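You operate a simulated robot arm through the tools that you are given. There is no shell and no other tool. Be economical: measure what you need, move in short steps, check, and stop when the job is done.

You are at the controls of a simulated robot arm. One attempt, no reset.

JOB
Fetch the green spool and set it on the shelf under the wooden bench. Fetch the all green tray and set it on the lower shelf of the tall wooden table. Take the star screen on the wooden bench and put it away on the back of the press table. Press the yellow step button two times. Any order will do.
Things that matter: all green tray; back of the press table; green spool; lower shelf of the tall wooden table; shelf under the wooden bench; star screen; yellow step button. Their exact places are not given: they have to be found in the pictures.

The check looks at the end state, three seconds after you hand in, the way a careful person would. Anything else that was tipped, shoved, dropped, spilled or broken makes it a failure.

ROBOT AND FRAMES
A 6-joint arm with a two-finger gripper on a trunk, on a base that drives. Base frame: it is fixed to the floor where the robot stands at the start and does not move with it; the origin is under the middle of the robot, x ahead of it, y to its left, z up; the surface under the hand at the start is at about z = 850. Lengths are in mm, angles in degrees, forces in N, time in s.
With the tool pointing down near the work surface it reaches from about 380 to 860 mm from the robot's upright axis, wherever it stands. Its first joint turns from -166.0 to 166.0 degrees. Places, roughly: all green tray (12x5x4 cm) [500, 0, 400]; back of the press table (80x16 cm) [-2640, 1380, 780]; green spool (6x6x5 cm) [800, 0, 900]; lower shelf of the tall wooden table [-4100, -700, 400]; shelf under the wooden bench [600, 500, 400]; star screen (25x20x3 cm) [700, 800, 900]; yellow step button [-6200, 4300, 900]. Payload 2.45 kg.
The tool frame sits at the grasp point between the pads (the TCP): z along the fingers, y along the line on which they close. The tips reach 20 mm beyond it. Largest opening 140 mm; the body of the gripper starts 168 mm behind the TCP.
Orientation is that of the tool frame in the base frame, as a unit quaternion [w, x, y, z]. With the fingers straight down and closing along the base's y, the tool's x points along the base's -x, its y along +y and its z along -z.

CONTROLS
- The arm moves only by the tool send_rows. Its argument "targets" is a list that holds one entry, the list of rows, each a list of 7 numbers: the shift along the tool's x, y, z in mm, then the turn, a rotation vector about the tool's x, y, z in degrees, then the closure, from 0 (fully open) to 1 (shut). In form: [[[tx, ty, tz, ax, ay, az, gripper], ...]]. A call has 1 to 10 rows; each row shifts and turns the commanded pose from where the row before left it, along the tool's axes as they then stand. Rows are played at 5 a second. More than 50 mm and 8.6 degrees between two rows, or a gripper value outside its range, and nothing of the call is played. A pose out of reach is approached as far as the arm can. The call stops where the force on the tool passes 40 N (or 10 N more than at its start, if that is more) or the arm is blocked; 0.2 s more then pass. Each finger travels about 45 mm/s and halts on what it meets, pressing with about 40 N; the grip force reading is that of the motor and also rises with nothing between the fingers. The clock runs only during rows and for 0.2 s after the last one: add rows that do not move to give the fingers time. The reply holds the time, the measured pose of the TCP, the force on the tool along the base axes, the opening and the grip force, in the units named above and with some noise, with the torque about the TCP (base axes, N m) and any sound that the robot's microphone picked up.
- Cameras (640 x 400 px; columns grow to the right, rows downward): "scene" is now at [61.4, 168.6, 1827.9]; the picture's right is [0.48, -0.88, 0.00], its down [-0.80, -0.44, -0.41] and it looks along [0.36, 0.19, -0.91] (base axes); focal length 283 px, centre (320, 200). "wrist" rides on the gripper at [78, 11, -209] in the tool frame; the picture's right is [-0.14, 0.99, 0.00], its down [-0.92, -0.13, -0.37] and it looks along [-0.37, -0.05, 0.93] (tool axes); focal length 280 px, centre (320, 200).
- camera(camera): a new picture of that camera. The clock stands still meanwhile.
- raise_lower(by): slides the trunk up (or, below 0, down) by that many mm; the arm and the scene camera ride with it, the base frame stays. It gives what a move gives, with no picture.
- steer(legs): drives the robot by 1 to 6 legs, each [ahead, left, turn to the left] in mm, mm and degrees, along the robot's own axes; the way and the turn of a leg run together, so that a leg with both is an arc; at most 1500 mm and 180 degrees a leg. The arm and the cameras ride along, it lands a little off, and it stops where it bumps. It gives what a move gives.
- turn_head(pan, tilt): turns the head with the scene camera to pan (to the left, within 143 degrees either way) and tilt (down, from -29 to 69), counted from straight ahead of the robot. It gives what a move gives.
- measure_at(camera, pixels): for up to 12 pixels [column, row] of the newest picture of that camera ("zoom" is the newest enlarged one), the place [x, y, z] in the base frame of the surface seen there, good to about 3 mm. The clock stands still meanwhile.
- inspect(camera, box): a new picture of the part [left, top, right, bottom] of that camera's present view, enlarged. The clock stands still meanwhile.
- finish_job(): hands the job in; it is judged then, once.

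Keep the steps short. Do not move on a guess: measure, check each grasp and each placing, and mend mistakes. In all there are 110 turns and 82 pictures (those below and enlarged ones count). Leave the gripper open and the arm clear of the work at the hand-in unless told otherwise, and finish with a single line.

The tools are called after ">>>" as a command line: name --argument value ..., lists and objects as JSON in quotes. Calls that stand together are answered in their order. send_rows: Moves the arm, as the interface text tells. Its arguments: {"type":"object","properties":{"targets":{"type":"array","items":{"type":"array","items":{"type":"array","items":{"type":"number"}}}}},"required":["targets"]} The other tools are called the same way: raise_lower (by) slides the trunk up or down; steer (legs) drives the base; turn_head (pan, tilt) turns the head that bears the scene camera; camera (camera) takes a picture; measure_at (camera, pixels) gives the place of the surface under pixels of a picture; inspect (camera, box) takes an enlarged picture of a part of a camera's view; finish_job () hands the job in.

At the start:

```text
time: 0.0
tool_pos: [428.8, 200.2, 1156.5]
ee_rot: [0.0, 0.0, 1.0, 0.001]
wrist_force: [-0.2, 0.2, -0.1]
ft_torque: [-0.01, 0.0, 0.01]
finger_gap: 139.7
grasp_force: 0.0
trunk travel left (down, up): [-100.0, 130.0]
robot x, y, heading: [2.7, -2.1, -0.1]
head pan, tilt: [28.5, 65.9]
```

scene: 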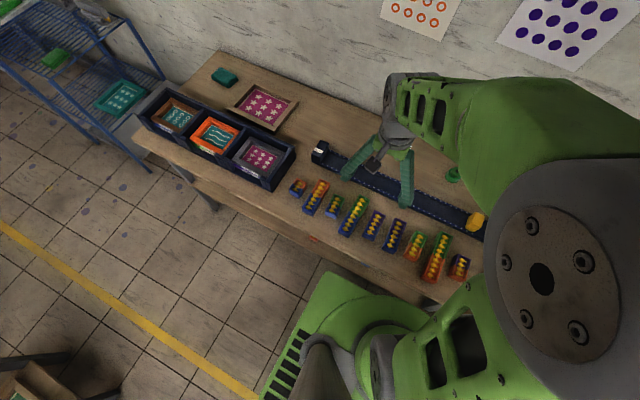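
wrist: 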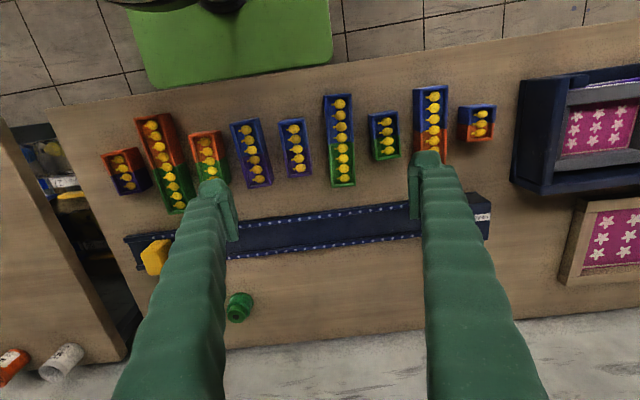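

I see the green spool at wrist (238,307) and the star screen at scene (265,105). I measure these first.

>>> measure_at --camera "wrist" --pixels '[[238, 307], [238, 298], [245, 318], [300, 300], [600, 255], [612, 203], [565, 280], [330, 240], [155, 257]]'

>>> measure_at --camera "scene" --pixels '[[265, 105], [248, 84], [298, 98], [228, 110], [275, 128], [224, 77], [455, 175], [200, 180], [215, 60], [140, 135]]'

>>> inspect --camera "wrist" --box '[160, 200, 340, 400]'

>>> inspect --camera "scene" --box '[120, 40, 340, 220]'

```text
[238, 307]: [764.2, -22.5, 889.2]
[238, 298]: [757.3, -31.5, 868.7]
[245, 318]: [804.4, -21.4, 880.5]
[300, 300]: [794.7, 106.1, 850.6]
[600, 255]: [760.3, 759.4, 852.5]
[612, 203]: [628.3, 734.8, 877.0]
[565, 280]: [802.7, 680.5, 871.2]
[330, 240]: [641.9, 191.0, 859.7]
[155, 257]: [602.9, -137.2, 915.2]
```

```text
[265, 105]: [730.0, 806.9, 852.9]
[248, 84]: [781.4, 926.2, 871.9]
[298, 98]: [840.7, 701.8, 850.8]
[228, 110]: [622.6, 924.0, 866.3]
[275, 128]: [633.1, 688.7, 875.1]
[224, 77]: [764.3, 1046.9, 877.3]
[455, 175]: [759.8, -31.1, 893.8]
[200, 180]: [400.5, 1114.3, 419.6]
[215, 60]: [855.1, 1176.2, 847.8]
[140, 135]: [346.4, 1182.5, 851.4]
```

```text
2.00 times, centred on (250, 300) of wrist
```

zoom: 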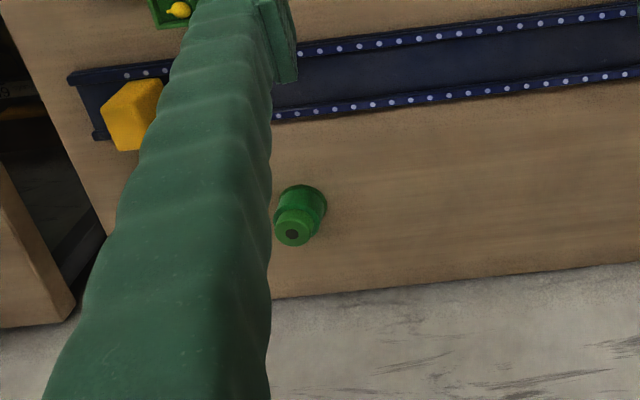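

```text
2.22 times, centred on (230, 130) of scene
```

zoom: 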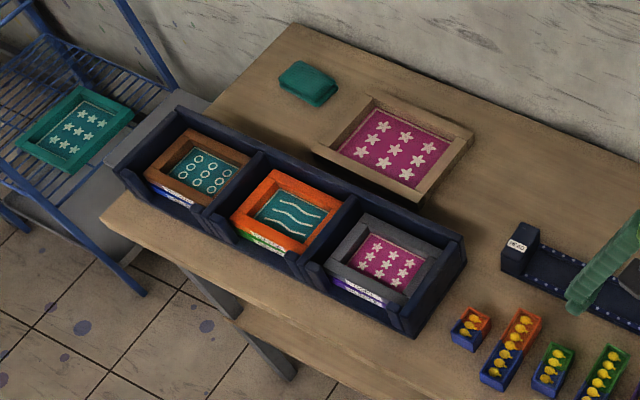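

The spool stands at about [780,-28]; the loose wooden star screen is centred near [730,807]. Next I survey the surroundings with the head before driving.

>>> turn_head --pan 100 --tilt 25

>>> camera --camera "scene"

>>> turn_head --pan 143 --tilt 20

>>> camera --camera "scene"

>>> turn_head --pan -135 --tilt 25

>>> camera --camera "scene"

```text
time: 1.4
tool_pos: [428.5, 200.4, 1158.1]
ee_rot: [0.0, 0.0, 1.0, 0.0]
wrist_force: [0.1, 0.7, 0.3]
ft_torque: [-0.04, 0.01, 0.04]
finger_gap: 140.1
grasp_force: 0.0
trunk travel left (down, up): [-100.0, 130.0]
robot x, y, heading: [-1.1, 1.2, -0.0]
head pan, tilt: [100.0, 25.0]
```

```text
77 pictures are left
```

scene: 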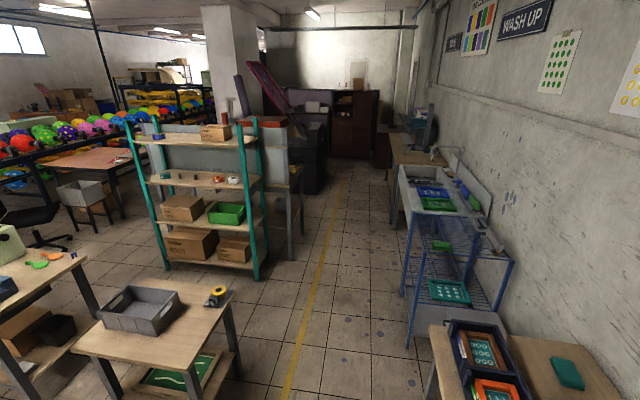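

```text
time: 2.5
tool_pos: [429.3, 200.9, 1157.9]
ee_rot: [0.0, 0.0, 1.0, 0.0]
wrist_force: [0.2, 0.1, -0.2]
ft_torque: [-0.01, -0.02, -0.03]
finger_gap: 139.8
grasp_force: 0.1
trunk travel left (down, up): [-100.0, 130.0]
robot x, y, heading: [1.1, -0.4, -0.1]
head pan, tilt: [143.0, 20.0]
```

```text
76 pictures are left
```

scene: 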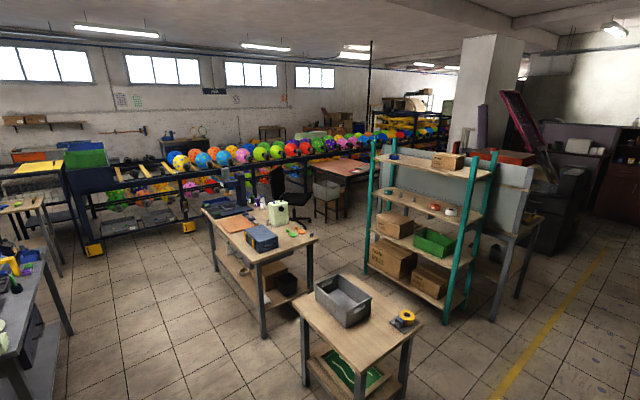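

```text
time: 6.4
tool_pos: [429.5, 200.2, 1157.8]
ee_rot: [0.0, 0.001, 1.0, 0.001]
wrist_force: [0.4, 0.0, 0.2]
ft_torque: [0.0, 0.0, -0.02]
finger_gap: 140.1
grasp_force: 0.0
trunk travel left (down, up): [-100.0, 130.0]
robot x, y, heading: [-1.7, 3.7, 0.1]
head pan, tilt: [-135.0, 25.0]
```

```text
75 pictures are left
```

scene: 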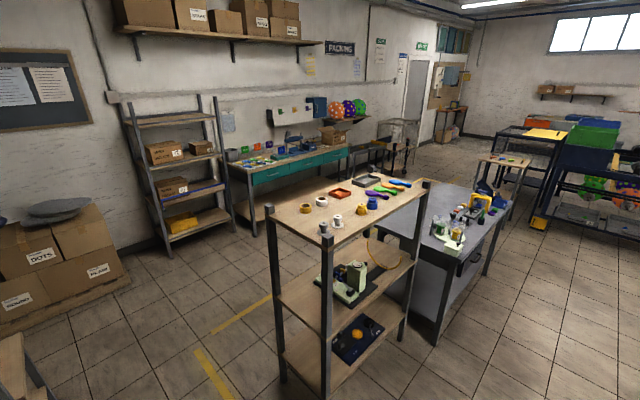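

I measure landmarks in this view, then look at the other view again for measurements.

>>> measure_at --camera "scene" --pixels '[[335, 240], [420, 185], [270, 205], [325, 300], [310, 360], [405, 330], [440, 340], [500, 160], [490, 175], [160, 340], [30, 330], [440, 225]]'

>>> turn_head --pan 143 --tilt 20

>>> inspect --camera "scene" --box '[160, 130, 420, 400]'

>>> measure_at --camera "scene" --pixels '[[300, 300], [420, 320], [360, 360], [210, 215], [315, 238], [265, 330], [235, 265], [440, 305], [455, 270], [600, 250], [230, 215], [45, 285]]'

```text
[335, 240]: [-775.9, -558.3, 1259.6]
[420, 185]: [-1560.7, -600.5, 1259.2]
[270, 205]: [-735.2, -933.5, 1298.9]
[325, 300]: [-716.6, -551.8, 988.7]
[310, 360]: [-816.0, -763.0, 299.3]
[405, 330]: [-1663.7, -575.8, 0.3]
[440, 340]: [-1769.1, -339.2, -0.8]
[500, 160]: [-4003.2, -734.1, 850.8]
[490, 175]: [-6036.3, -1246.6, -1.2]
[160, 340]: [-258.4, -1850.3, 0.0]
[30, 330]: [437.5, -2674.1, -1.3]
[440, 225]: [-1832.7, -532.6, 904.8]
```

```text
time: 10.2
tool_pos: [428.8, 200.3, 1157.1]
ee_rot: [0.001, 0.0, 1.0, 0.001]
wrist_force: [0.2, 0.3, -0.7]
ft_torque: [-0.01, -0.03, -0.01]
finger_gap: 140.0
grasp_force: 0.1
trunk travel left (down, up): [-100.0, 130.0]
robot x, y, heading: [0.7, 0.6, -0.1]
head pan, tilt: [143.0, 20.0]
```

```text
1.48 times, centred on (290, 265) of scene
```

zoom: 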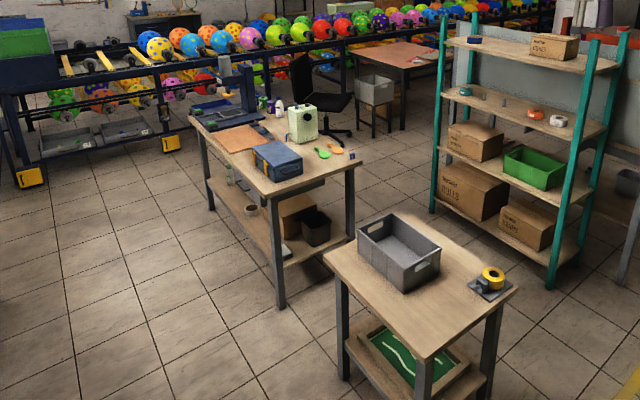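

```text
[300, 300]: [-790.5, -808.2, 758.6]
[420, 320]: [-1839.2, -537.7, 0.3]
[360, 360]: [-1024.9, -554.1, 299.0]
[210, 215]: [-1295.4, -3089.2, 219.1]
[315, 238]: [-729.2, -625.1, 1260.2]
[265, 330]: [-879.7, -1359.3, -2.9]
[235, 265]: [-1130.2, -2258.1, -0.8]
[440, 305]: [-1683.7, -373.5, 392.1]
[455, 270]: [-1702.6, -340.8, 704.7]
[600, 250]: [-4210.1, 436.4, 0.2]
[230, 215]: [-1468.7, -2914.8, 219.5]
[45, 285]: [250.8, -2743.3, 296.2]
```

The last measurement still used the old picture; I measure in the zoom instead.

>>> measure_at --camera "zoom" --pixels '[[340, 255], [515, 288], [420, 352], [420, 218], [200, 125], [275, 190], [355, 160], [290, 108], [225, 92], [280, 300], [480, 380], [555, 285]]'

>>> inspect --camera "scene" --box '[180, 160, 330, 260]'

>>> turn_head --pan 20 --tilt 50

```text
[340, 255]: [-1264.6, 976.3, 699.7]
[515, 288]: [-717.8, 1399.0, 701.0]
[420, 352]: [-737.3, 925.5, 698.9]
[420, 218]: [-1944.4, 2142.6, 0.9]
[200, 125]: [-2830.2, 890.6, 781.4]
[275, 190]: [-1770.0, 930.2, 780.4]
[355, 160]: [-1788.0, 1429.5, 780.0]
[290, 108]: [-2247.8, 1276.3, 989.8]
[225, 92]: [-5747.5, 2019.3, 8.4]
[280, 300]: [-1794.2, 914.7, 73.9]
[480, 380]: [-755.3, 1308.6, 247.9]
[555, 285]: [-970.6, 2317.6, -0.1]
```

```text
4.00 times, centred on (255, 210) of scene
```

zoom: 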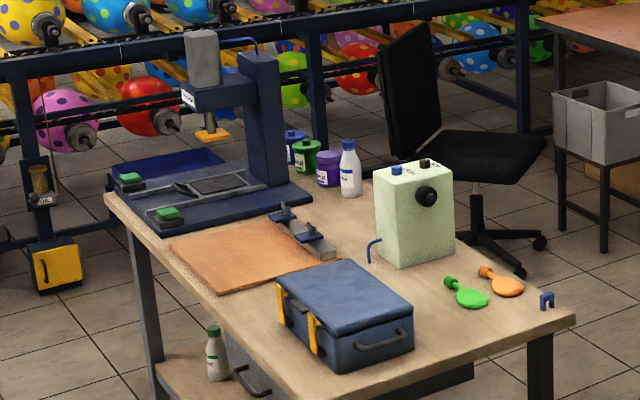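

```text
time: 12.2
tool_pos: [429.1, 200.1, 1158.0]
ee_rot: [0.0, 0.0, 1.0, 0.0]
wrist_force: [0.2, -1.3, 0.1]
ft_torque: [-0.01, 0.0, -0.01]
finger_gap: 140.2
grasp_force: 0.0
trunk travel left (down, up): [-100.0, 130.0]
robot x, y, heading: [2.7, 0.4, 0.1]
head pan, tilt: [20.0, 50.0]
```

The press table is at x≈-2830…-1770, y≈920…1430. Now I back off 600 mm (free space behind) to see under the bench.

>>> steer --legs '[[-600, 0, 0]]'

>>> turn_head --pan 20 --tilt 40

>>> camera --camera "scene"

```text
time: 15.7
tool_pos: [-180.1, 201.1, 1157.6]
ee_rot: [0.0, -0.001, 1.0, 0.0]
wrist_force: [0.1, -0.5, 0.5]
ft_torque: [0.02, -0.01, -0.01]
finger_gap: 139.9
grasp_force: 0.1
trunk travel left (down, up): [-100.0, 130.0]
robot x, y, heading: [-608.7, 1.8, -0.2]
head pan, tilt: [20.0, 50.0]
```

```text
time: 16.4
tool_pos: [-179.4, 200.3, 1157.1]
ee_rot: [0.0, 0.001, 1.0, 0.0]
wrist_force: [0.0, -0.6, 0.1]
ft_torque: [0.02, 0.0, -0.02]
finger_gap: 140.1
grasp_force: 0.1
trunk travel left (down, up): [-100.0, 130.0]
robot x, y, heading: [-608.0, -2.4, 0.2]
head pan, tilt: [20.0, 40.0]
```

```text
72 pictures are left
```

scene: 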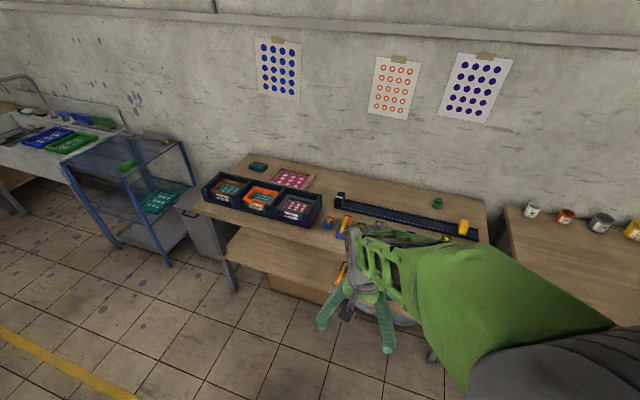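

The arm hides much of the shelf. I zoom on the visible shelf part and measure it.

>>> inspect --camera "scene" --box '[180, 150, 500, 350]'

>>> measure_at --camera "scene" --pixels '[[240, 245], [280, 250], [280, 270], [320, 280], [300, 287], [240, 290], [200, 212], [280, 232], [430, 320], [480, 235], [437, 203], [486, 205]]'

```text
2.00 times, centred on (340, 250) of scene
```

zoom: 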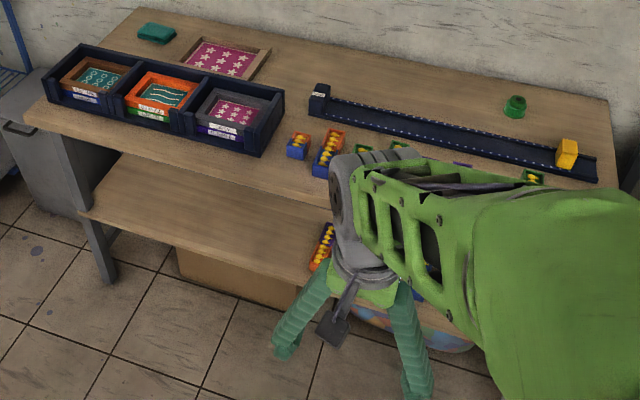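

```text
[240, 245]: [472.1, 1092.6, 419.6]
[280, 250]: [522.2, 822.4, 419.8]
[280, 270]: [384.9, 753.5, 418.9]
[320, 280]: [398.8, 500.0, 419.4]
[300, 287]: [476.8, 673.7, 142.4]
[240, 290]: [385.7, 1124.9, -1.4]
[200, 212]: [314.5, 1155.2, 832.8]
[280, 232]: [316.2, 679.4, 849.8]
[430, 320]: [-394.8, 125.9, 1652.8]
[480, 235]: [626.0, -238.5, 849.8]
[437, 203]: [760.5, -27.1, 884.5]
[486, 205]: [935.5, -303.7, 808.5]
```

The shelf under the bench is at z≈419, front edge x≈370; the bench top's front edge is x≈300. Plan: pick the spool with the hand pitched 45°, so the same attitude can set it on the shelf upright. I pitch the hand here in free space first, then look with the wrist camera.

>>> send_rows --targets '[[[0, 0, 0, 0, -7.5, 0, 0], [0, 0, 0, 0, -7.5, 0, 0], [0, 0, 0, 0, -7.5, 0, 0], [0, 0, 0, 0, -7.5, 0, 0], [0, 0, 0, 0, -7.5, 0, 0], [0, 0, 0, 0, -7.5, 0, 0], [0, 0, 0, 0, 0, 0, 0]]]'

>>> camera --camera "wrist"

```text
time: 18.0
tool_pos: [-152.7, 237.6, 1175.8]
ee_rot: [0.381, 0.0, 0.924, -0.001]
wrist_force: [1.0, 0.6, 1.1]
ft_torque: [-0.01, 0.0, 0.01]
finger_gap: 139.9
grasp_force: 0.0
out of reach, approached as far as the arm can: row 5, 6
trunk travel left (down, up): [-100.0, 130.0]
robot x, y, heading: [-609.8, 2.7, -0.3]
head pan, tilt: [20.0, 40.0]
```

```text
70 pictures are left
```

wrist: 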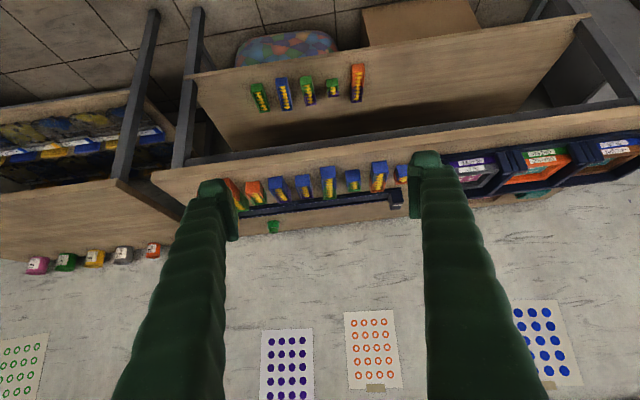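

The shelf row of trays is visible now at (260–357, 90). I zoom on them and measure.

>>> inspect --camera "wrist" --box '[220, 45, 400, 155]'

>>> measure_at --camera "wrist" --pixels '[[260, 97], [283, 94], [307, 95], [333, 89], [357, 85], [250, 75], [400, 60], [300, 125], [275, 227], [300, 140], [540, 30], [330, 75]]'

```text
3.56 times, centred on (310, 100) of wrist
```

zoom: 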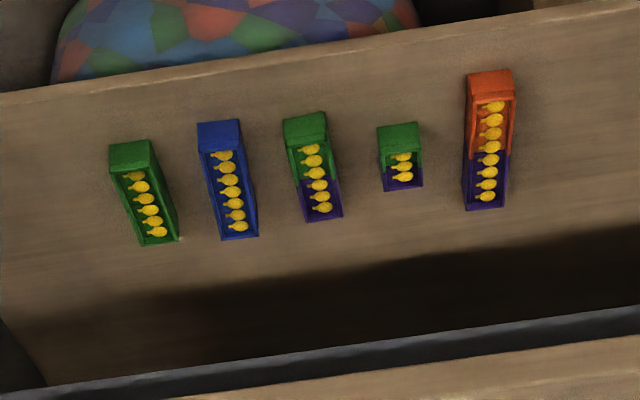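

```text
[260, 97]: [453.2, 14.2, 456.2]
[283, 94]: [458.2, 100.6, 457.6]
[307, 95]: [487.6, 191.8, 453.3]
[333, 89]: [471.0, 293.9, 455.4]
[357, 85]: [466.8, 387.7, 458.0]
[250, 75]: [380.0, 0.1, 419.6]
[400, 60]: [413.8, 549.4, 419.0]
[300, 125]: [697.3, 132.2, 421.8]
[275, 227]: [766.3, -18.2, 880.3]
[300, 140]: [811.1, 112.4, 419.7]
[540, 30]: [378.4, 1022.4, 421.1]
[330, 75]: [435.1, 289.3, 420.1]
```

The all-green tray is the leftmost one on the shelf, at about [455,12,420–457]. First the spool: I drive back forward 600 mm.

>>> steer --legs '[[600, 0, 0]]'

>>> camera --camera "wrist"

```text
time: 21.3
tool_pos: [425.6, 231.9, 1175.2]
ee_rot: [0.381, 0.003, 0.925, -0.002]
wrist_force: [0.3, -0.2, -0.4]
ft_torque: [-0.03, 0.03, 0.0]
finger_gap: 139.7
grasp_force: 0.1
trunk travel left (down, up): [-100.0, 130.0]
robot x, y, heading: [-35.7, -1.0, -0.1]
head pan, tilt: [20.0, 40.0]
```

```text
68 pictures are left
```

wrist: 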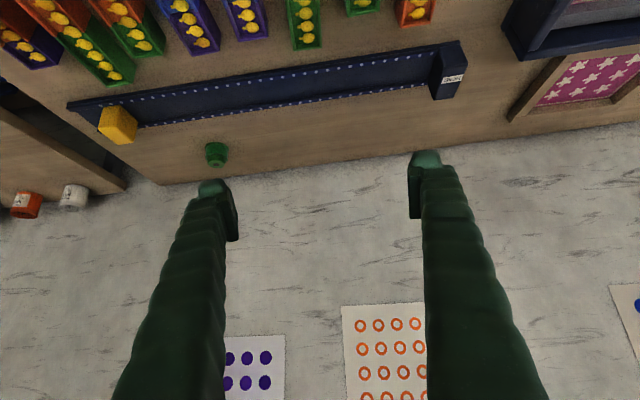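

The spool is at (216,153). I move the hand to a pre-grasp 120 mm behind it along the 45° approach.

>>> send_rows --targets '[[[-4.7, -28.9, 37.7, 0, 0, 0, 0], [-4.7, -28.9, 37.7, 0, 0, 0, 0], [-4.7, -28.9, 37.7, 0, 0, 0, 0], [-4.7, -28.9, 37.7, 0, 0, 0, 0], [-4.7, -28.9, 37.7, 0, 0, 0, 0], [-4.7, -28.9, 37.7, 0, 0, 0, 0], [-4.7, -28.9, 37.7, 0, 0, 0, 0], [-4.7, -28.9, 37.7, 0, 0, 0, 0], [-4.7, -28.9, 37.7, 0, 0, 0, 0], [0, 0, 0, 0, 0, 0, 0]]]'

>>> camera --camera "wrist"

```text
time: 23.5
tool_pos: [707.6, 49.4, 987.7]
ee_rot: [0.38, 0.014, 0.925, -0.015]
wrist_force: [-0.2, 0.6, 0.9]
ft_torque: [0.01, 0.0, 0.01]
finger_gap: 140.1
grasp_force: 0.0
out of reach, approached as far as the arm can: row 1, 2, 6, 7, 8, 9
trunk travel left (down, up): [-100.0, 130.0]
robot x, y, heading: [-33.5, -4.0, -0.3]
head pan, tilt: [20.0, 40.0]
```

```text
67 pictures are left
```

wrist: 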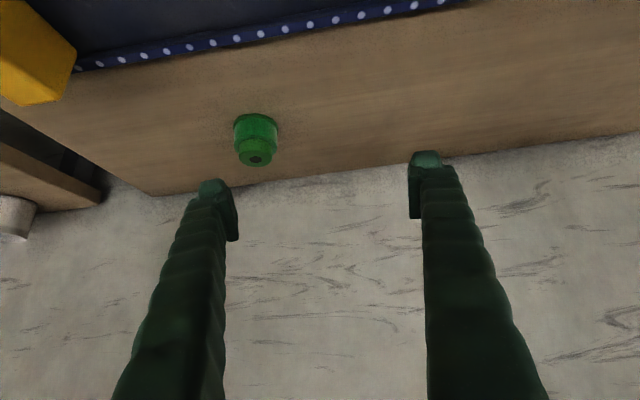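

The arm stopped short at y≈49. I test whether a sideways move still works.

>>> send_rows --targets '[[[0, -20, 0, 0, 0, 0, 0], [0, -20, 0, 0, 0, 0, 0], [0, 0, 0, 0, 0, 0, 0]]]'

```text
time: 24.3
tool_pos: [707.5, 48.8, 987.4]
ee_rot: [0.38, 0.013, 0.925, -0.014]
wrist_force: [0.3, -0.3, -0.4]
ft_torque: [0.01, 0.04, -0.01]
finger_gap: 140.0
grasp_force: 0.2
out of reach, approached as far as the arm can: row 1, 2
trunk travel left (down, up): [-100.0, 130.0]
robot x, y, heading: [-33.4, 0.4, 0.1]
head pan, tilt: [20.0, 40.0]
```

That direction is blocked by a joint limit, so I shift the base to the right by 140 mm instead; the hand is well clear of everything at z≈990.

>>> steer --legs '[[0, -140, 0]]'

>>> send_rows --targets '[[[0, 15, 0, 0, 0, 0, 0], [0, 15, 0, 0, 0, 0, 0], [0, 0, 0, 0, 0, 0, 0]]]'

>>> camera --camera "wrist"

```text
time: 26.1
tool_pos: [705.9, -89.9, 987.4]
ee_rot: [0.381, 0.014, 0.925, -0.016]
wrist_force: [0.5, -0.5, 0.4]
ft_torque: [0.04, 0.01, 0.06]
finger_gap: 139.9
grasp_force: 0.0
trunk travel left (down, up): [-100.0, 130.0]
robot x, y, heading: [-34.1, -137.7, -0.1]
head pan, tilt: [20.0, 40.0]
```

```text
time: 26.9
tool_pos: [706.9, -61.1, 985.6]
ee_rot: [0.38, 0.014, 0.925, -0.015]
wrist_force: [-0.2, -0.1, 0.3]
ft_torque: [0.03, -0.01, 0.01]
finger_gap: 140.3
grasp_force: 0.0
trunk travel left (down, up): [-100.0, 130.0]
robot x, y, heading: [-35.7, -137.9, -0.5]
head pan, tilt: [20.0, 40.0]
```

```text
66 pictures are left
```

wrist: 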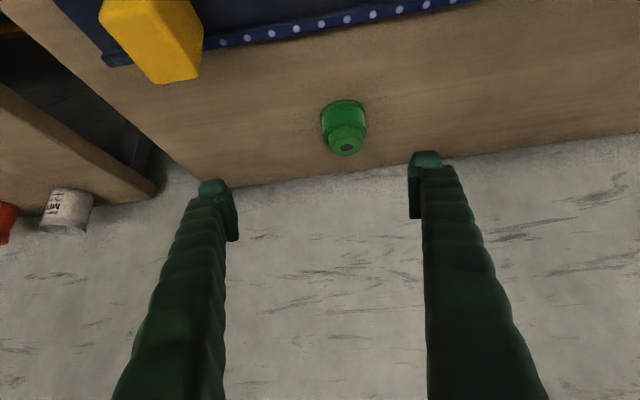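

Works. I measure the spool precisely.

>>> inspect --camera "wrist" --box '[280, 80, 400, 170]'

>>> measure_at --camera "wrist" --pixels '[[345, 105], [345, 122], [323, 120], [365, 120], [345, 148], [331, 140], [361, 140], [346, 153], [345, 135], [170, 75], [345, 95]]'

```text
4.44 times, centred on (340, 125) of wrist
```

zoom: 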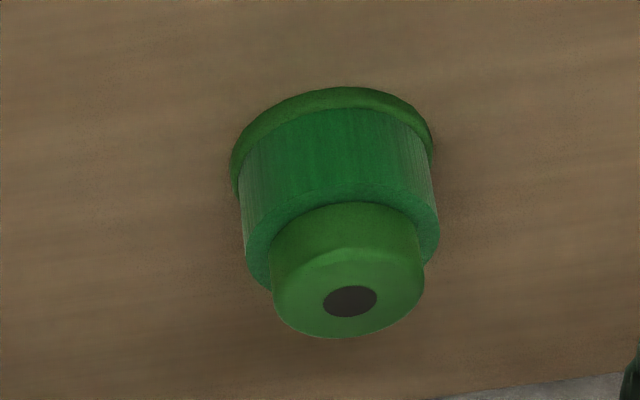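

```text
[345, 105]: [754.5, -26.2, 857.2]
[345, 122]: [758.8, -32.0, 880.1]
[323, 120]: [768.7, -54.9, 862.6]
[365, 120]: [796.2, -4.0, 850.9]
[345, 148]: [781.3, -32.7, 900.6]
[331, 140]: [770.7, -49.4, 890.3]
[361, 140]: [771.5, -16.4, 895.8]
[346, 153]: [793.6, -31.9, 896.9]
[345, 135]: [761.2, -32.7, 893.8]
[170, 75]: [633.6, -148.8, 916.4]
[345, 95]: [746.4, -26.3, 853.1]
```

Spool centre ≈[780,-31], top z≈897. I line up sideways, then advance along the tool to TCP z≈882.

>>> send_rows --targets '[[[23, 30, 0, 0, 0, 0, 0], [0, 0, 40, 0, 0, 0, 0], [0, 0, 40, 0, 0, 0, 0], [0, 0, 40, 0, 0, 0, 0], [0, 0, 0, 0, 0, 0, 0]]]'

>>> camera --camera "wrist"

```text
time: 28.1
tool_pos: [773.8, -32.6, 884.7]
ee_rot: [0.38, 0.014, 0.925, -0.016]
wrist_force: [0.9, 0.0, -0.2]
ft_torque: [0.0, 0.02, 0.0]
finger_gap: 140.2
grasp_force: 0.1
trunk travel left (down, up): [-100.0, 130.0]
robot x, y, heading: [-33.7, -137.8, -0.1]
head pan, tilt: [20.0, 40.0]
```

```text
64 pictures are left
```

wrist: 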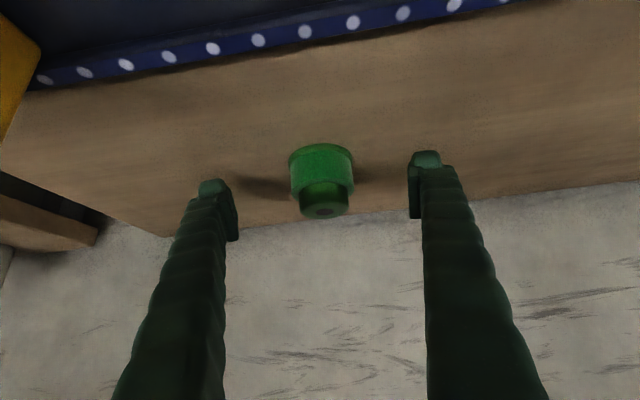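

Spool sits between the pads. I creep 4 mm further and close.

>>> send_rows --targets '[[[0, 0, 4, 0, 0, 0, 0], [0, 0, 0, 0, 0, 0, 1], [0, 0, 0, 0, 0, 0, 1], [0, 0, 0, 0, 0, 0, 1], [0, 0, 0, 0, 0, 0, 1], [0, 0, 0, 0, 0, 0, 1], [0, 0, 0, 0, 0, 0, 1], [0, 0, 0, 0, 0, 0, 1], [0, 0, 0, 0, 0, 0, 1]]]'

```text
time: 30.1
tool_pos: [779.8, -33.3, 881.4]
ee_rot: [0.38, 0.014, 0.925, -0.016]
wrist_force: [0.7, -0.2, 0.3]
ft_torque: [0.03, -0.03, 0.01]
finger_gap: 35.8
grasp_force: 40.1
trunk travel left (down, up): [-100.0, 130.0]
robot x, y, heading: [-32.3, -138.3, -0.5]
head pan, tilt: [20.0, 40.0]
```

Gap is 36 mm, smaller than the body; I check the grip by picture.

>>> inspect --camera "wrist" --box '[220, 100, 420, 260]'

```text
2.50 times, centred on (320, 180) of wrist
```

zoom: 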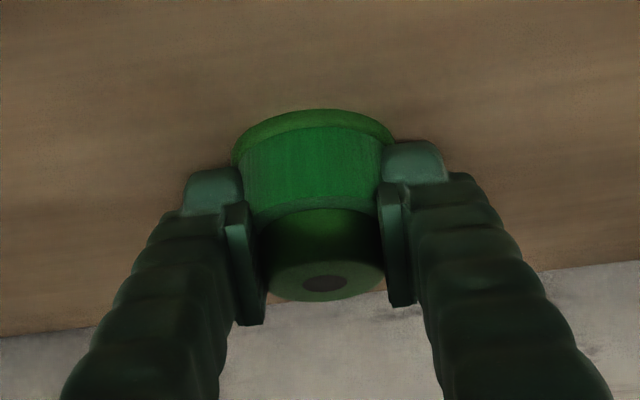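

It looks firmly held around the body. I lift 50 mm straight up and check.

>>> send_rows --targets '[[[-14, 0, -14, 0, 0, 0, 1], [-21, 0, -21, 0, 0, 0, 1], [0, 0, 0, 0, 0, 0, 1]]]'

>>> inspect --camera "wrist" --box '[220, 100, 420, 260]'

```text
time: 30.9
tool_pos: [778.0, -32.9, 930.9]
ee_rot: [0.381, 0.013, 0.925, -0.015]
wrist_force: [0.2, -0.6, -0.2]
ft_torque: [-0.01, 0.0, 0.0]
finger_gap: 35.7
grasp_force: 40.1
trunk travel left (down, up): [-100.0, 130.0]
robot x, y, heading: [-32.5, -140.9, -0.2]
head pan, tilt: [20.0, 40.0]
```

```text
2.50 times, centred on (320, 180) of wrist
```

zoom: 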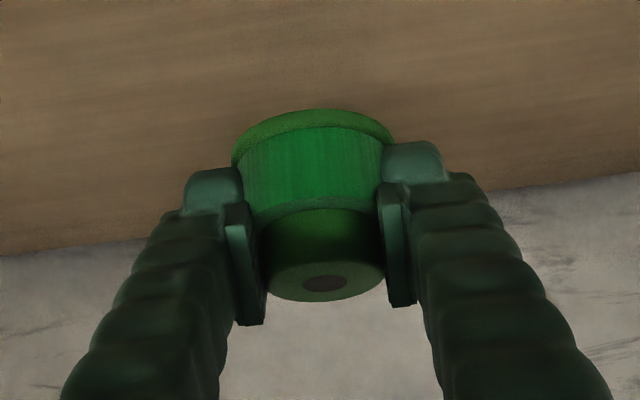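

Spool lifts cleanly (its bottom is ≈31 mm under the TCP). I raise 80 mm more, then back off 600 and slide left 620 to stand before the free part of the shelf.

>>> send_rows --targets '[[[-28, 0, -28, 0, 0, 0, 1], [-28, 0, -28, 0, 0, 0, 1], [0, 0, 0, 0, 0, 0, 1]]]'

>>> steer --legs '[[-600, 0, 0], [0, 620, 0]]'

```text
time: 31.7
tool_pos: [778.6, -32.8, 1007.3]
ee_rot: [0.379, 0.015, 0.925, -0.015]
wrist_force: [0.2, 1.0, -0.7]
ft_torque: [-0.02, 0.03, 0.01]
finger_gap: 36.2
grasp_force: 40.3
trunk travel left (down, up): [-100.0, 130.0]
robot x, y, heading: [-30.7, -138.7, -0.4]
head pan, tilt: [20.0, 40.0]
```

```text
time: 40.5
tool_pos: [169.0, 584.7, 1007.8]
ee_rot: [0.38, 0.009, 0.925, -0.013]
wrist_force: [-0.8, -0.3, 0.1]
ft_torque: [-0.01, 0.02, 0.0]
finger_gap: 35.9
grasp_force: 40.2
trunk travel left (down, up): [-100.0, 130.0]
robot x, y, heading: [-642.2, 470.5, 0.3]
head pan, tilt: [20.0, 40.0]
```

Now lower the trunk 100 and bring the hand down in front of the bench to z≈480.

>>> raise_lower --by -100

>>> send_rows --targets '[[[40.8, 0, 19.8, 0, 0, 0, 1], [40.8, 0, 19.8, 0, 0, 0, 1], [40.8, 0, 19.8, 0, 0, 0, 1], [40.8, 0, 19.8, 0, 0, 0, 1], [40.8, 0, 19.8, 0, 0, 0, 1], [40.8, 0, 19.8, 0, 0, 0, 1], [40.8, 0, 19.8, 0, 0, 0, 1], [40.8, 0, 19.8, 0, 0, 0, 1], [40.8, 0, 19.8, 0, 0, 0, 1], [40.8, 0, 19.8, 0, 0, 0, 1]]]'

>>> camera --camera "scene"

```text
time: 41.9
tool_pos: [168.7, 584.7, 908.7]
ee_rot: [0.38, 0.01, 0.925, -0.013]
wrist_force: [-0.9, 0.0, -0.6]
ft_torque: [-0.01, -0.01, 0.01]
finger_gap: 35.8
grasp_force: 39.6
trunk travel left (down, up): [0.0, 230.0]
robot x, y, heading: [-641.9, 465.7, 0.3]
head pan, tilt: [20.0, 40.0]
```

```text
time: 44.1
tool_pos: [113.0, 627.4, 489.0]
ee_rot: [0.379, 0.007, 0.925, -0.024]
wrist_force: [-0.1, 0.2, -0.6]
ft_torque: [-0.01, 0.05, -0.01]
finger_gap: 35.6
grasp_force: 39.9
out of reach, approached as far as the arm can: row 4, 5, 6, 7, 8, 9, 10
trunk travel left (down, up): [0.0, 230.0]
robot x, y, heading: [-639.7, 470.7, 0.1]
head pan, tilt: [20.0, 40.0]
```

```text
61 pictures are left
```

scene: 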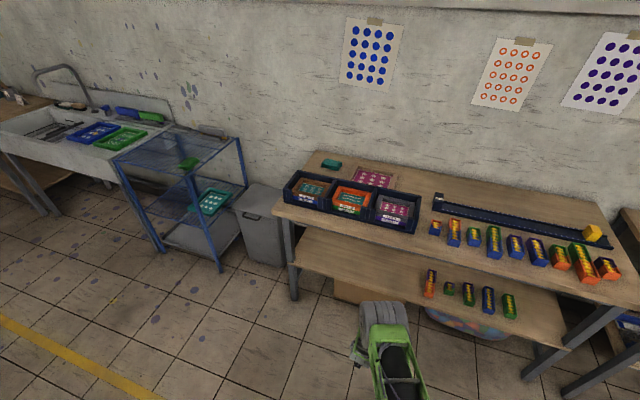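

Hand is at [113,627,489], low enough clear of the shelf (spool bottom ≈458). I drive forward 335 mm to slide it over the shelf.

>>> steer --legs '[[335, 0, 0]]'

>>> camera --camera "wrist"

```text
time: 46.3
tool_pos: [444.0, 631.5, 489.7]
ee_rot: [0.377, 0.005, 0.926, -0.022]
wrist_force: [-0.2, -0.1, 0.1]
ft_torque: [0.02, 0.01, -0.02]
finger_gap: 35.9
grasp_force: 40.5
trunk travel left (down, up): [0.0, 230.0]
robot x, y, heading: [-311.2, 471.6, 0.1]
head pan, tilt: [20.0, 40.0]
```

```text
60 pictures are left
```

wrist: 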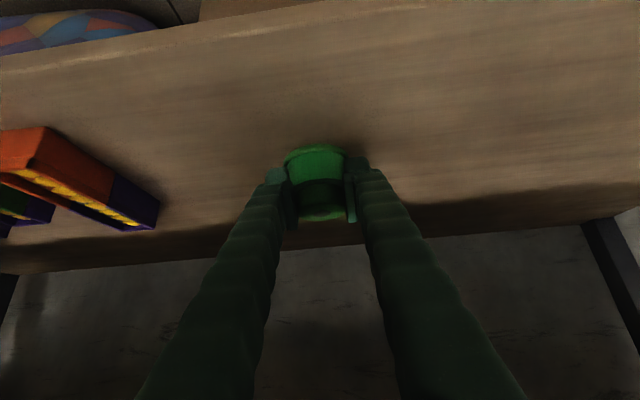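

Over the shelf. I lower ~34 mm (with a bit forward) toward contact.

>>> send_rows --targets '[[[-10, 0, 18, 0, 0, 0, 1], [10, 0, 10, 0, 0, 0, 1], [10, 0, 10, 0, 0, 0, 1], [0, 0, 0, 0, 0, 0, 1]]]'

```text
time: 47.3
tool_pos: [463.4, 628.3, 455.2]
ee_rot: [0.378, 0.006, 0.926, -0.023]
wrist_force: [0.7, 0.0, -1.0]
ft_torque: [0.0, 0.0, 0.02]
finger_gap: 35.5
grasp_force: 39.9
trunk travel left (down, up): [0.0, 230.0]
robot x, y, heading: [-310.2, 477.2, 0.4]
head pan, tilt: [20.0, 40.0]
```

>>> send_rows --targets '[[[1.5, 0, 1.5, 0, 0, 0, 1], [1.5, 0, 1.5, 0, 0, 0, 1], [0, 0, 0, 0, 0, 0, 1]]]'

>>> inspect --camera "wrist" --box '[220, 100, 420, 260]'

```text
time: 48.1
tool_pos: [463.5, 628.0, 451.9]
ee_rot: [0.378, 0.007, 0.925, -0.023]
wrist_force: [-2.3, -1.0, 12.7]
ft_torque: [0.33, 0.02, 0.06]
finger_gap: 35.5
grasp_force: 40.2
trunk travel left (down, up): [0.0, 230.0]
robot x, y, heading: [-309.0, 471.0, 0.2]
head pan, tilt: [20.0, 40.0]
```

```text
2.50 times, centred on (320, 180) of wrist
```

zoom: 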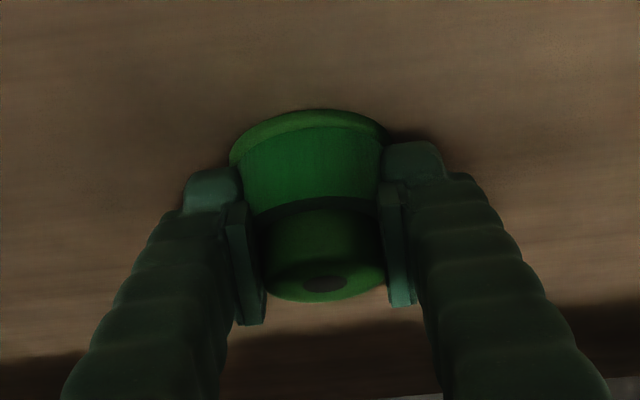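

Contact felt (12.7 N). I open and then withdraw along the tool.

>>> send_rows --targets '[[[0, 0, 0, 0, 0, 0, 0.6], [0, 0, 0, 0, 0, 0, 0.3], [0, 0, 0, 0, 0, 0, 0.2], [0, 0, 0, 0, 0, 0, 0.2], [0, 0, 0, 0, 0, 0, 0.2], [0, 0, -20, 0, 0, 0, 0.2], [0, 0, -30, 0, 0, 0, 0.2], [0, 0, -30, 0, 0, 0, 0.2], [0, 0, 0, 0, 0, 0, 0.2]]]'

>>> camera --camera "wrist"

```text
time: 50.1
tool_pos: [422.0, 640.2, 504.7]
ee_rot: [0.374, 0.004, 0.927, -0.032]
wrist_force: [-0.1, -0.8, 1.0]
ft_torque: [0.04, 0.03, 0.0]
finger_gap: 112.0
grasp_force: 0.1
out of reach, approached as far as the arm can: row 8
trunk travel left (down, up): [0.0, 230.0]
robot x, y, heading: [-307.2, 476.2, 0.2]
head pan, tilt: [20.0, 40.0]
```

```text
58 pictures are left
```

wrist: 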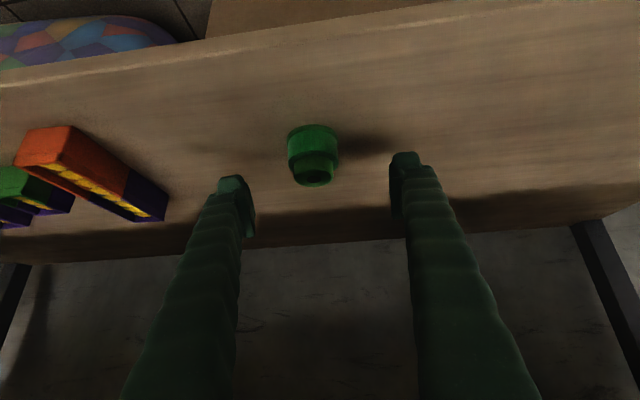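

The spool stands upright on the shelf. Next the green tray: back off 330, slide right to y≈-150.

>>> steer --legs '[[-330, 0, 0], [0, -622, 0]]'

>>> camera --camera "wrist"

```text
time: 57.6
tool_pos: [90.3, 40.7, 504.6]
ee_rot: [0.375, 0.0, 0.926, -0.031]
wrist_force: [0.6, 0.2, 0.0]
ft_torque: [0.02, 0.01, -0.03]
finger_gap: 112.2
grasp_force: 0.1
trunk travel left (down, up): [0.0, 230.0]
robot x, y, heading: [-639.5, -128.9, 0.8]
head pan, tilt: [20.0, 40.0]
```

```text
57 pictures are left
```

wrist: 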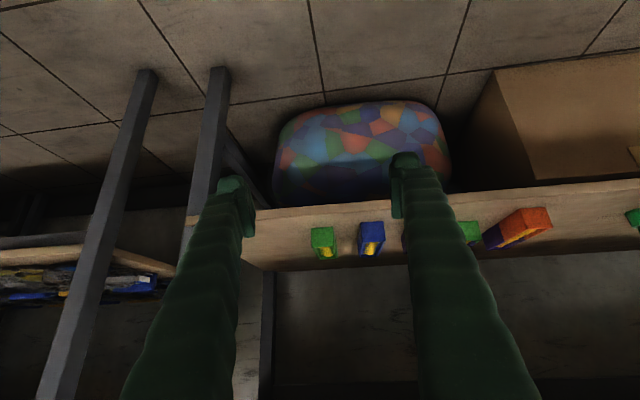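

I approach 220 mm closer before measuring the tray in detail.

>>> steer --legs '[[220, -20, -0.8]]'

>>> inspect --camera "wrist" --box '[220, 80, 460, 230]'

```text
time: 59.4
tool_pos: [316.0, 11.9, 505.4]
ee_rot: [0.375, 0.008, 0.927, -0.034]
wrist_force: [-0.2, 0.3, 1.2]
ft_torque: [0.02, 0.0, 0.03]
finger_gap: 111.7
grasp_force: 0.0
trunk travel left (down, up): [0.0, 230.0]
robot x, y, heading: [-416.6, -150.2, 0.1]
head pan, tilt: [20.0, 40.0]
```

```text
2.67 times, centred on (340, 155) of wrist
```

zoom: 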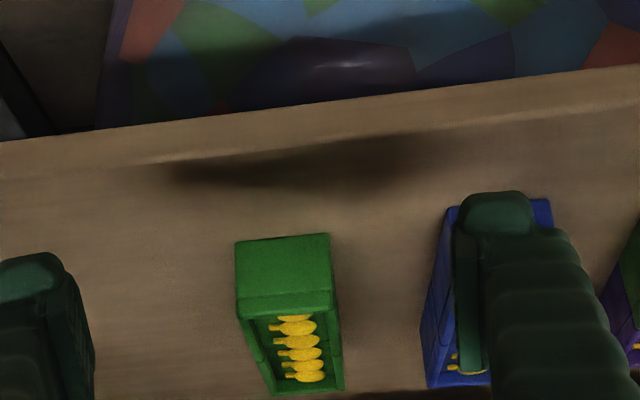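

>>> measure_at --camera "zoom" --pixels '[[240, 245], [328, 240], [242, 305], [330, 300], [285, 275], [275, 388], [340, 383], [300, 390], [285, 305], [255, 345], [338, 350], [435, 330]]'

```text
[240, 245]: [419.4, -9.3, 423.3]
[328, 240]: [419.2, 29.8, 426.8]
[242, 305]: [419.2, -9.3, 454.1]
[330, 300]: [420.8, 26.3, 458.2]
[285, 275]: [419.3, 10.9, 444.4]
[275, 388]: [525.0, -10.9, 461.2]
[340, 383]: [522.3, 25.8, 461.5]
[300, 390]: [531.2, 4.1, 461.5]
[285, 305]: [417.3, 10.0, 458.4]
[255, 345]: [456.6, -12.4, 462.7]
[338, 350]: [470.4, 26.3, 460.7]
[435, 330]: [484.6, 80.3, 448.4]
```

Tray spans x 419–531, y −12…28, top z 461; the blue one starts at y≈78. I narrow the opening to ~80 mm, raise the trunk 40, then advance 110.

>>> send_rows --targets '[[[0, 0, 0, 0, 0, 0, 0.43], [0, 0, 0, 0, 0, 0, 0.43], [0, 0, 0, 0, 0, 0, 0.43]]]'

>>> raise_lower --by 40

>>> steer --legs '[[110, 0, 0]]'

>>> send_rows --targets '[[[-12, 0, 12, -3.9, 0, 0.6, 0.43], [0, 0, 0, 0, 0, 0, 0.43]]]'

```text
time: 60.2
tool_pos: [316.6, 12.9, 504.4]
ee_rot: [0.375, 0.007, 0.926, -0.034]
wrist_force: [-0.1, 0.3, 0.0]
ft_torque: [0.0, -0.01, 0.03]
finger_gap: 80.0
grasp_force: 0.0
trunk travel left (down, up): [0.0, 230.0]
robot x, y, heading: [-417.2, -153.2, -0.1]
head pan, tilt: [20.0, 40.0]
```

```text
time: 61.0
tool_pos: [316.8, 11.5, 544.6]
ee_rot: [0.374, 0.007, 0.927, -0.034]
wrist_force: [0.0, 0.2, -0.1]
ft_torque: [0.01, -0.04, 0.02]
finger_gap: 80.1
grasp_force: 0.1
trunk travel left (down, up): [-40.0, 190.0]
robot x, y, heading: [-415.2, -150.9, -0.2]
head pan, tilt: [20.0, 40.0]
```

```text
time: 62.2
tool_pos: [424.8, 12.2, 544.0]
ee_rot: [0.375, 0.007, 0.927, -0.034]
wrist_force: [0.9, 0.2, -0.5]
ft_torque: [0.0, 0.02, 0.02]
finger_gap: 79.7
grasp_force: 0.1
trunk travel left (down, up): [-40.0, 190.0]
robot x, y, heading: [-306.6, -145.7, -0.2]
head pan, tilt: [20.0, 40.0]
```

```text
time: 62.8
tool_pos: [441.1, 15.6, 543.5]
ee_rot: [0.373, 0.002, 0.928, -0.023]
wrist_force: [-0.5, 0.2, 0.2]
ft_torque: [0.04, 0.0, -0.01]
finger_gap: 79.8
grasp_force: 0.1
out of reach, approached as far as the arm can: row 1
trunk travel left (down, up): [-40.0, 190.0]
robot x, y, heading: [-305.4, -152.1, -0.1]
head pan, tilt: [20.0, 40.0]
```

I move over the tray centre and straighten the roll, then check before lowering.

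>>> send_rows --targets '[[[7, -4, 27, 0, 0, 0, 0.43], [6.4, -4, 27, 0, 0, 0, 0.43], [0, 0, 0, -2.5, 0, 0.8, 0.43], [0, 0, 0, 0, 0, 0, 0.43]]]'

>>> camera --camera "wrist"

```text
time: 63.8
tool_pos: [476.1, 14.3, 493.7]
ee_rot: [0.374, 0.0, 0.927, -0.001]
wrist_force: [0.0, 0.4, 0.6]
ft_torque: [-0.01, 0.02, 0.02]
finger_gap: 79.8
grasp_force: 0.1
out of reach, approached as far as the arm can: row 1
trunk travel left (down, up): [-40.0, 190.0]
robot x, y, heading: [-307.3, -147.3, -0.0]
head pan, tilt: [20.0, 40.0]
```

```text
55 pictures are left
```

wrist: 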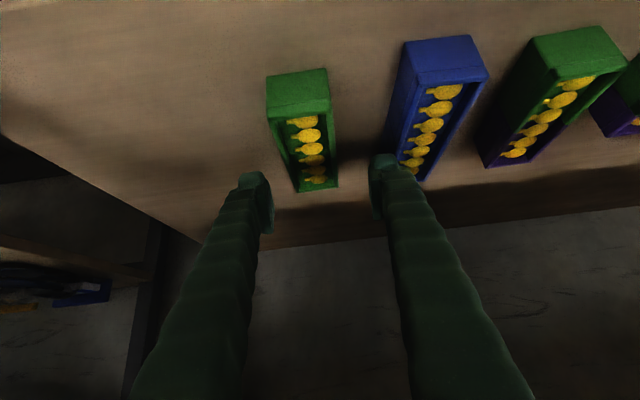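

Aligned; a 6 mm sideways trim, then lower by trunk 38.

>>> send_rows --targets '[[[3, -6.3, -3, 0, 0, 0, 0.43], [0, 0, 0, 0, 0, 0, 0.43]]]'

>>> raise_lower --by -38

>>> camera --camera "wrist"

```text
time: 64.4
tool_pos: [476.1, 13.3, 492.3]
ee_rot: [0.375, 0.0, 0.927, -0.001]
wrist_force: [0.7, 0.3, -0.2]
ft_torque: [0.0, 0.01, -0.01]
finger_gap: 79.7
grasp_force: 0.2
out of reach, approached as far as the arm can: row 1
trunk travel left (down, up): [-40.0, 190.0]
robot x, y, heading: [-309.7, -146.3, -0.3]
head pan, tilt: [20.0, 40.0]
```

```text
time: 65.2
tool_pos: [475.9, 14.3, 455.7]
ee_rot: [0.375, -0.001, 0.927, 0.0]
wrist_force: [0.0, -0.4, 0.4]
ft_torque: [0.02, 0.04, -0.03]
finger_gap: 79.8
grasp_force: 0.2
trunk travel left (down, up): [-2.0, 228.0]
robot x, y, heading: [-311.1, -150.3, -0.1]
head pan, tilt: [20.0, 40.0]
```

```text
54 pictures are left
```

wrist: 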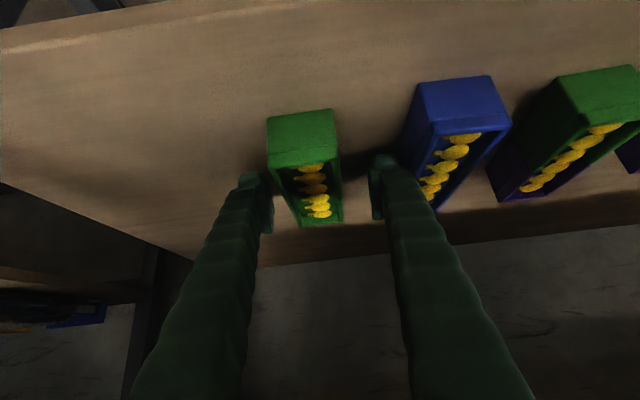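

The tray is about 6 mm off-centre; I nudge the base 6 mm right.

>>> steer --legs '[[0, -6, 0]]'

```text
time: 66.0
tool_pos: [475.8, 7.7, 455.4]
ee_rot: [0.375, -0.001, 0.927, 0.0]
wrist_force: [0.6, 1.1, 0.5]
ft_torque: [0.03, 0.01, 0.0]
finger_gap: 79.6
grasp_force: 0.1
trunk travel left (down, up): [-2.0, 228.0]
robot x, y, heading: [-309.6, -153.6, -0.1]
head pan, tilt: [20.0, 40.0]
```

Centred at y=7.7. Now close the gripper.

>>> send_rows --targets '[[[0, 0, 0, 0, 0, 0, 0.7], [0, 0, 0, 0, 0, 0, 1], [0, 0, 0, 0, 0, 0, 1], [0, 0, 0, 0, 0, 0, 1], [0, 0, 0, 0, 0, 0, 1]]]'

>>> raise_lower --by 15

>>> camera --camera "wrist"

```text
time: 67.2
tool_pos: [475.9, 6.6, 455.1]
ee_rot: [0.374, -0.001, 0.927, 0.0]
wrist_force: [-0.9, 0.1, -0.1]
ft_torque: [0.01, -0.03, 0.04]
finger_gap: 44.0
grasp_force: 39.4
trunk travel left (down, up): [-2.0, 228.0]
robot x, y, heading: [-307.2, -157.8, -0.1]
head pan, tilt: [20.0, 40.0]
```

```text
time: 67.8
tool_pos: [475.9, 7.2, 469.7]
ee_rot: [0.375, 0.0, 0.927, -0.001]
wrist_force: [-0.4, 0.5, -1.2]
ft_torque: [-0.01, -0.02, 0.02]
finger_gap: 44.0
grasp_force: 40.1
trunk travel left (down, up): [-17.0, 213.0]
robot x, y, heading: [-309.1, -155.1, 0.2]
head pan, tilt: [20.0, 40.0]
```

```text
53 pictures are left
```

wrist: 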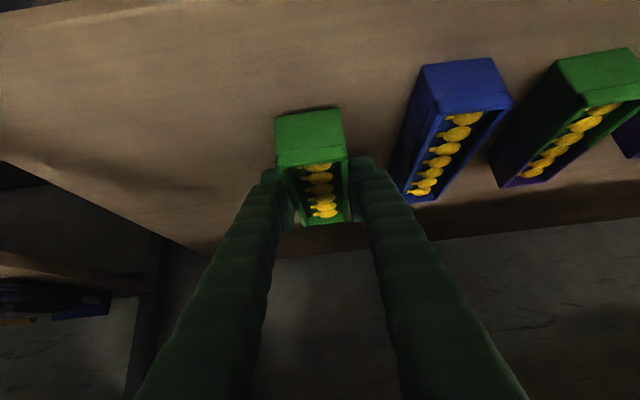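

The tray is held level. I raise more, back out from under the bench, and then lift high for travelling.

>>> raise_lower --by 45

>>> steer --legs '[[-360, 0, 0]]'

>>> raise_lower --by 168

>>> send_rows --targets '[[[-33, 0, -33, 0, 0, 0, 1], [-33, 0, -33, 0, 0, 0, 1], [-33, 0, -33, 0, 0, 0, 1], [-33, 0, -33, 0, 0, 0, 1], [-33, 0, -33, 0, 0, 0, 1], [-33, 0, -33, 0, 0, 0, 1], [-33, 0, -33, 0, 0, 0, 1], [-33, 0, -33, 0, 0, 0, 1], [-33, 0, -33, 0, 0, 0, 1], [0, 0, 0, 0, 0, 0, 1]]]'

```text
time: 68.7
tool_pos: [476.2, 7.9, 514.8]
ee_rot: [0.375, 0.0, 0.927, -0.001]
wrist_force: [-0.7, 0.1, -0.8]
ft_torque: [-0.03, -0.03, -0.02]
finger_gap: 43.9
grasp_force: 39.8
trunk travel left (down, up): [-62.0, 168.0]
robot x, y, heading: [-309.3, -153.9, 0.1]
head pan, tilt: [20.0, 40.0]
```

```text
time: 71.0
tool_pos: [109.7, 7.8, 514.3]
ee_rot: [0.375, -0.002, 0.927, 0.0]
wrist_force: [0.1, 0.1, -0.6]
ft_torque: [0.03, 0.0, 0.0]
finger_gap: 43.8
grasp_force: 40.2
trunk travel left (down, up): [-62.0, 168.0]
robot x, y, heading: [-672.1, -157.3, -0.0]
head pan, tilt: [20.0, 40.0]
```

```text
time: 72.9
tool_pos: [108.5, 7.3, 683.7]
ee_rot: [0.375, -0.001, 0.927, 0.0]
wrist_force: [1.2, -0.8, -0.6]
ft_torque: [0.01, -0.02, -0.01]
finger_gap: 44.0
grasp_force: 39.6
trunk travel left (down, up): [-230.0, 0.0]
robot x, y, heading: [-675.0, -156.3, 0.2]
head pan, tilt: [20.0, 40.0]
```

```text
time: 75.1
tool_pos: [122.4, 12.4, 1103.6]
ee_rot: [0.374, 0.0, 0.928, -0.001]
wrist_force: [0.1, 0.2, -0.9]
ft_torque: [-0.03, 0.01, -0.01]
finger_gap: 44.2
grasp_force: 40.0
out of reach, approached as far as the arm can: row 2, 3
trunk travel left (down, up): [-230.0, 0.0]
robot x, y, heading: [-673.9, -154.2, -0.3]
head pan, tilt: [20.0, 40.0]
```

Robot at (−674,−154). I slide left to y≈250 and turn 180° left, hand at z≈1100 above the low tables.

>>> steer --legs '[[150, 400, 0], [0, 0, 180]]'

>>> turn_head --pan 35 --tilt 20

>>> camera --camera "scene"

```text
time: 86.6
tool_pos: [-1314.5, 55.6, 1102.8]
ee_rot: [0.004, 0.927, 0.012, -0.375]
wrist_force: [0.0, 0.0, -0.6]
ft_torque: [-0.04, -0.01, 0.02]
finger_gap: 44.0
grasp_force: 40.3
trunk travel left (down, up): [-230.0, 0.0]
robot x, y, heading: [-520.9, 244.0, -178.3]
head pan, tilt: [20.0, 40.0]
```

```text
time: 87.4
tool_pos: [-1314.0, 56.7, 1103.4]
ee_rot: [0.005, 0.927, 0.013, -0.375]
wrist_force: [-0.9, 1.1, -1.4]
ft_torque: [-0.02, 0.0, -0.03]
finger_gap: 44.1
grasp_force: 40.3
trunk travel left (down, up): [-230.0, 0.0]
robot x, y, heading: [-523.4, 245.0, -178.5]
head pan, tilt: [35.0, 20.0]
```

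```text
52 pictures are left
```

scene: 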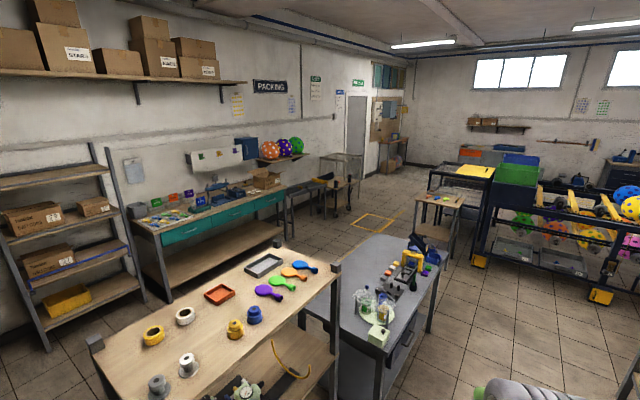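

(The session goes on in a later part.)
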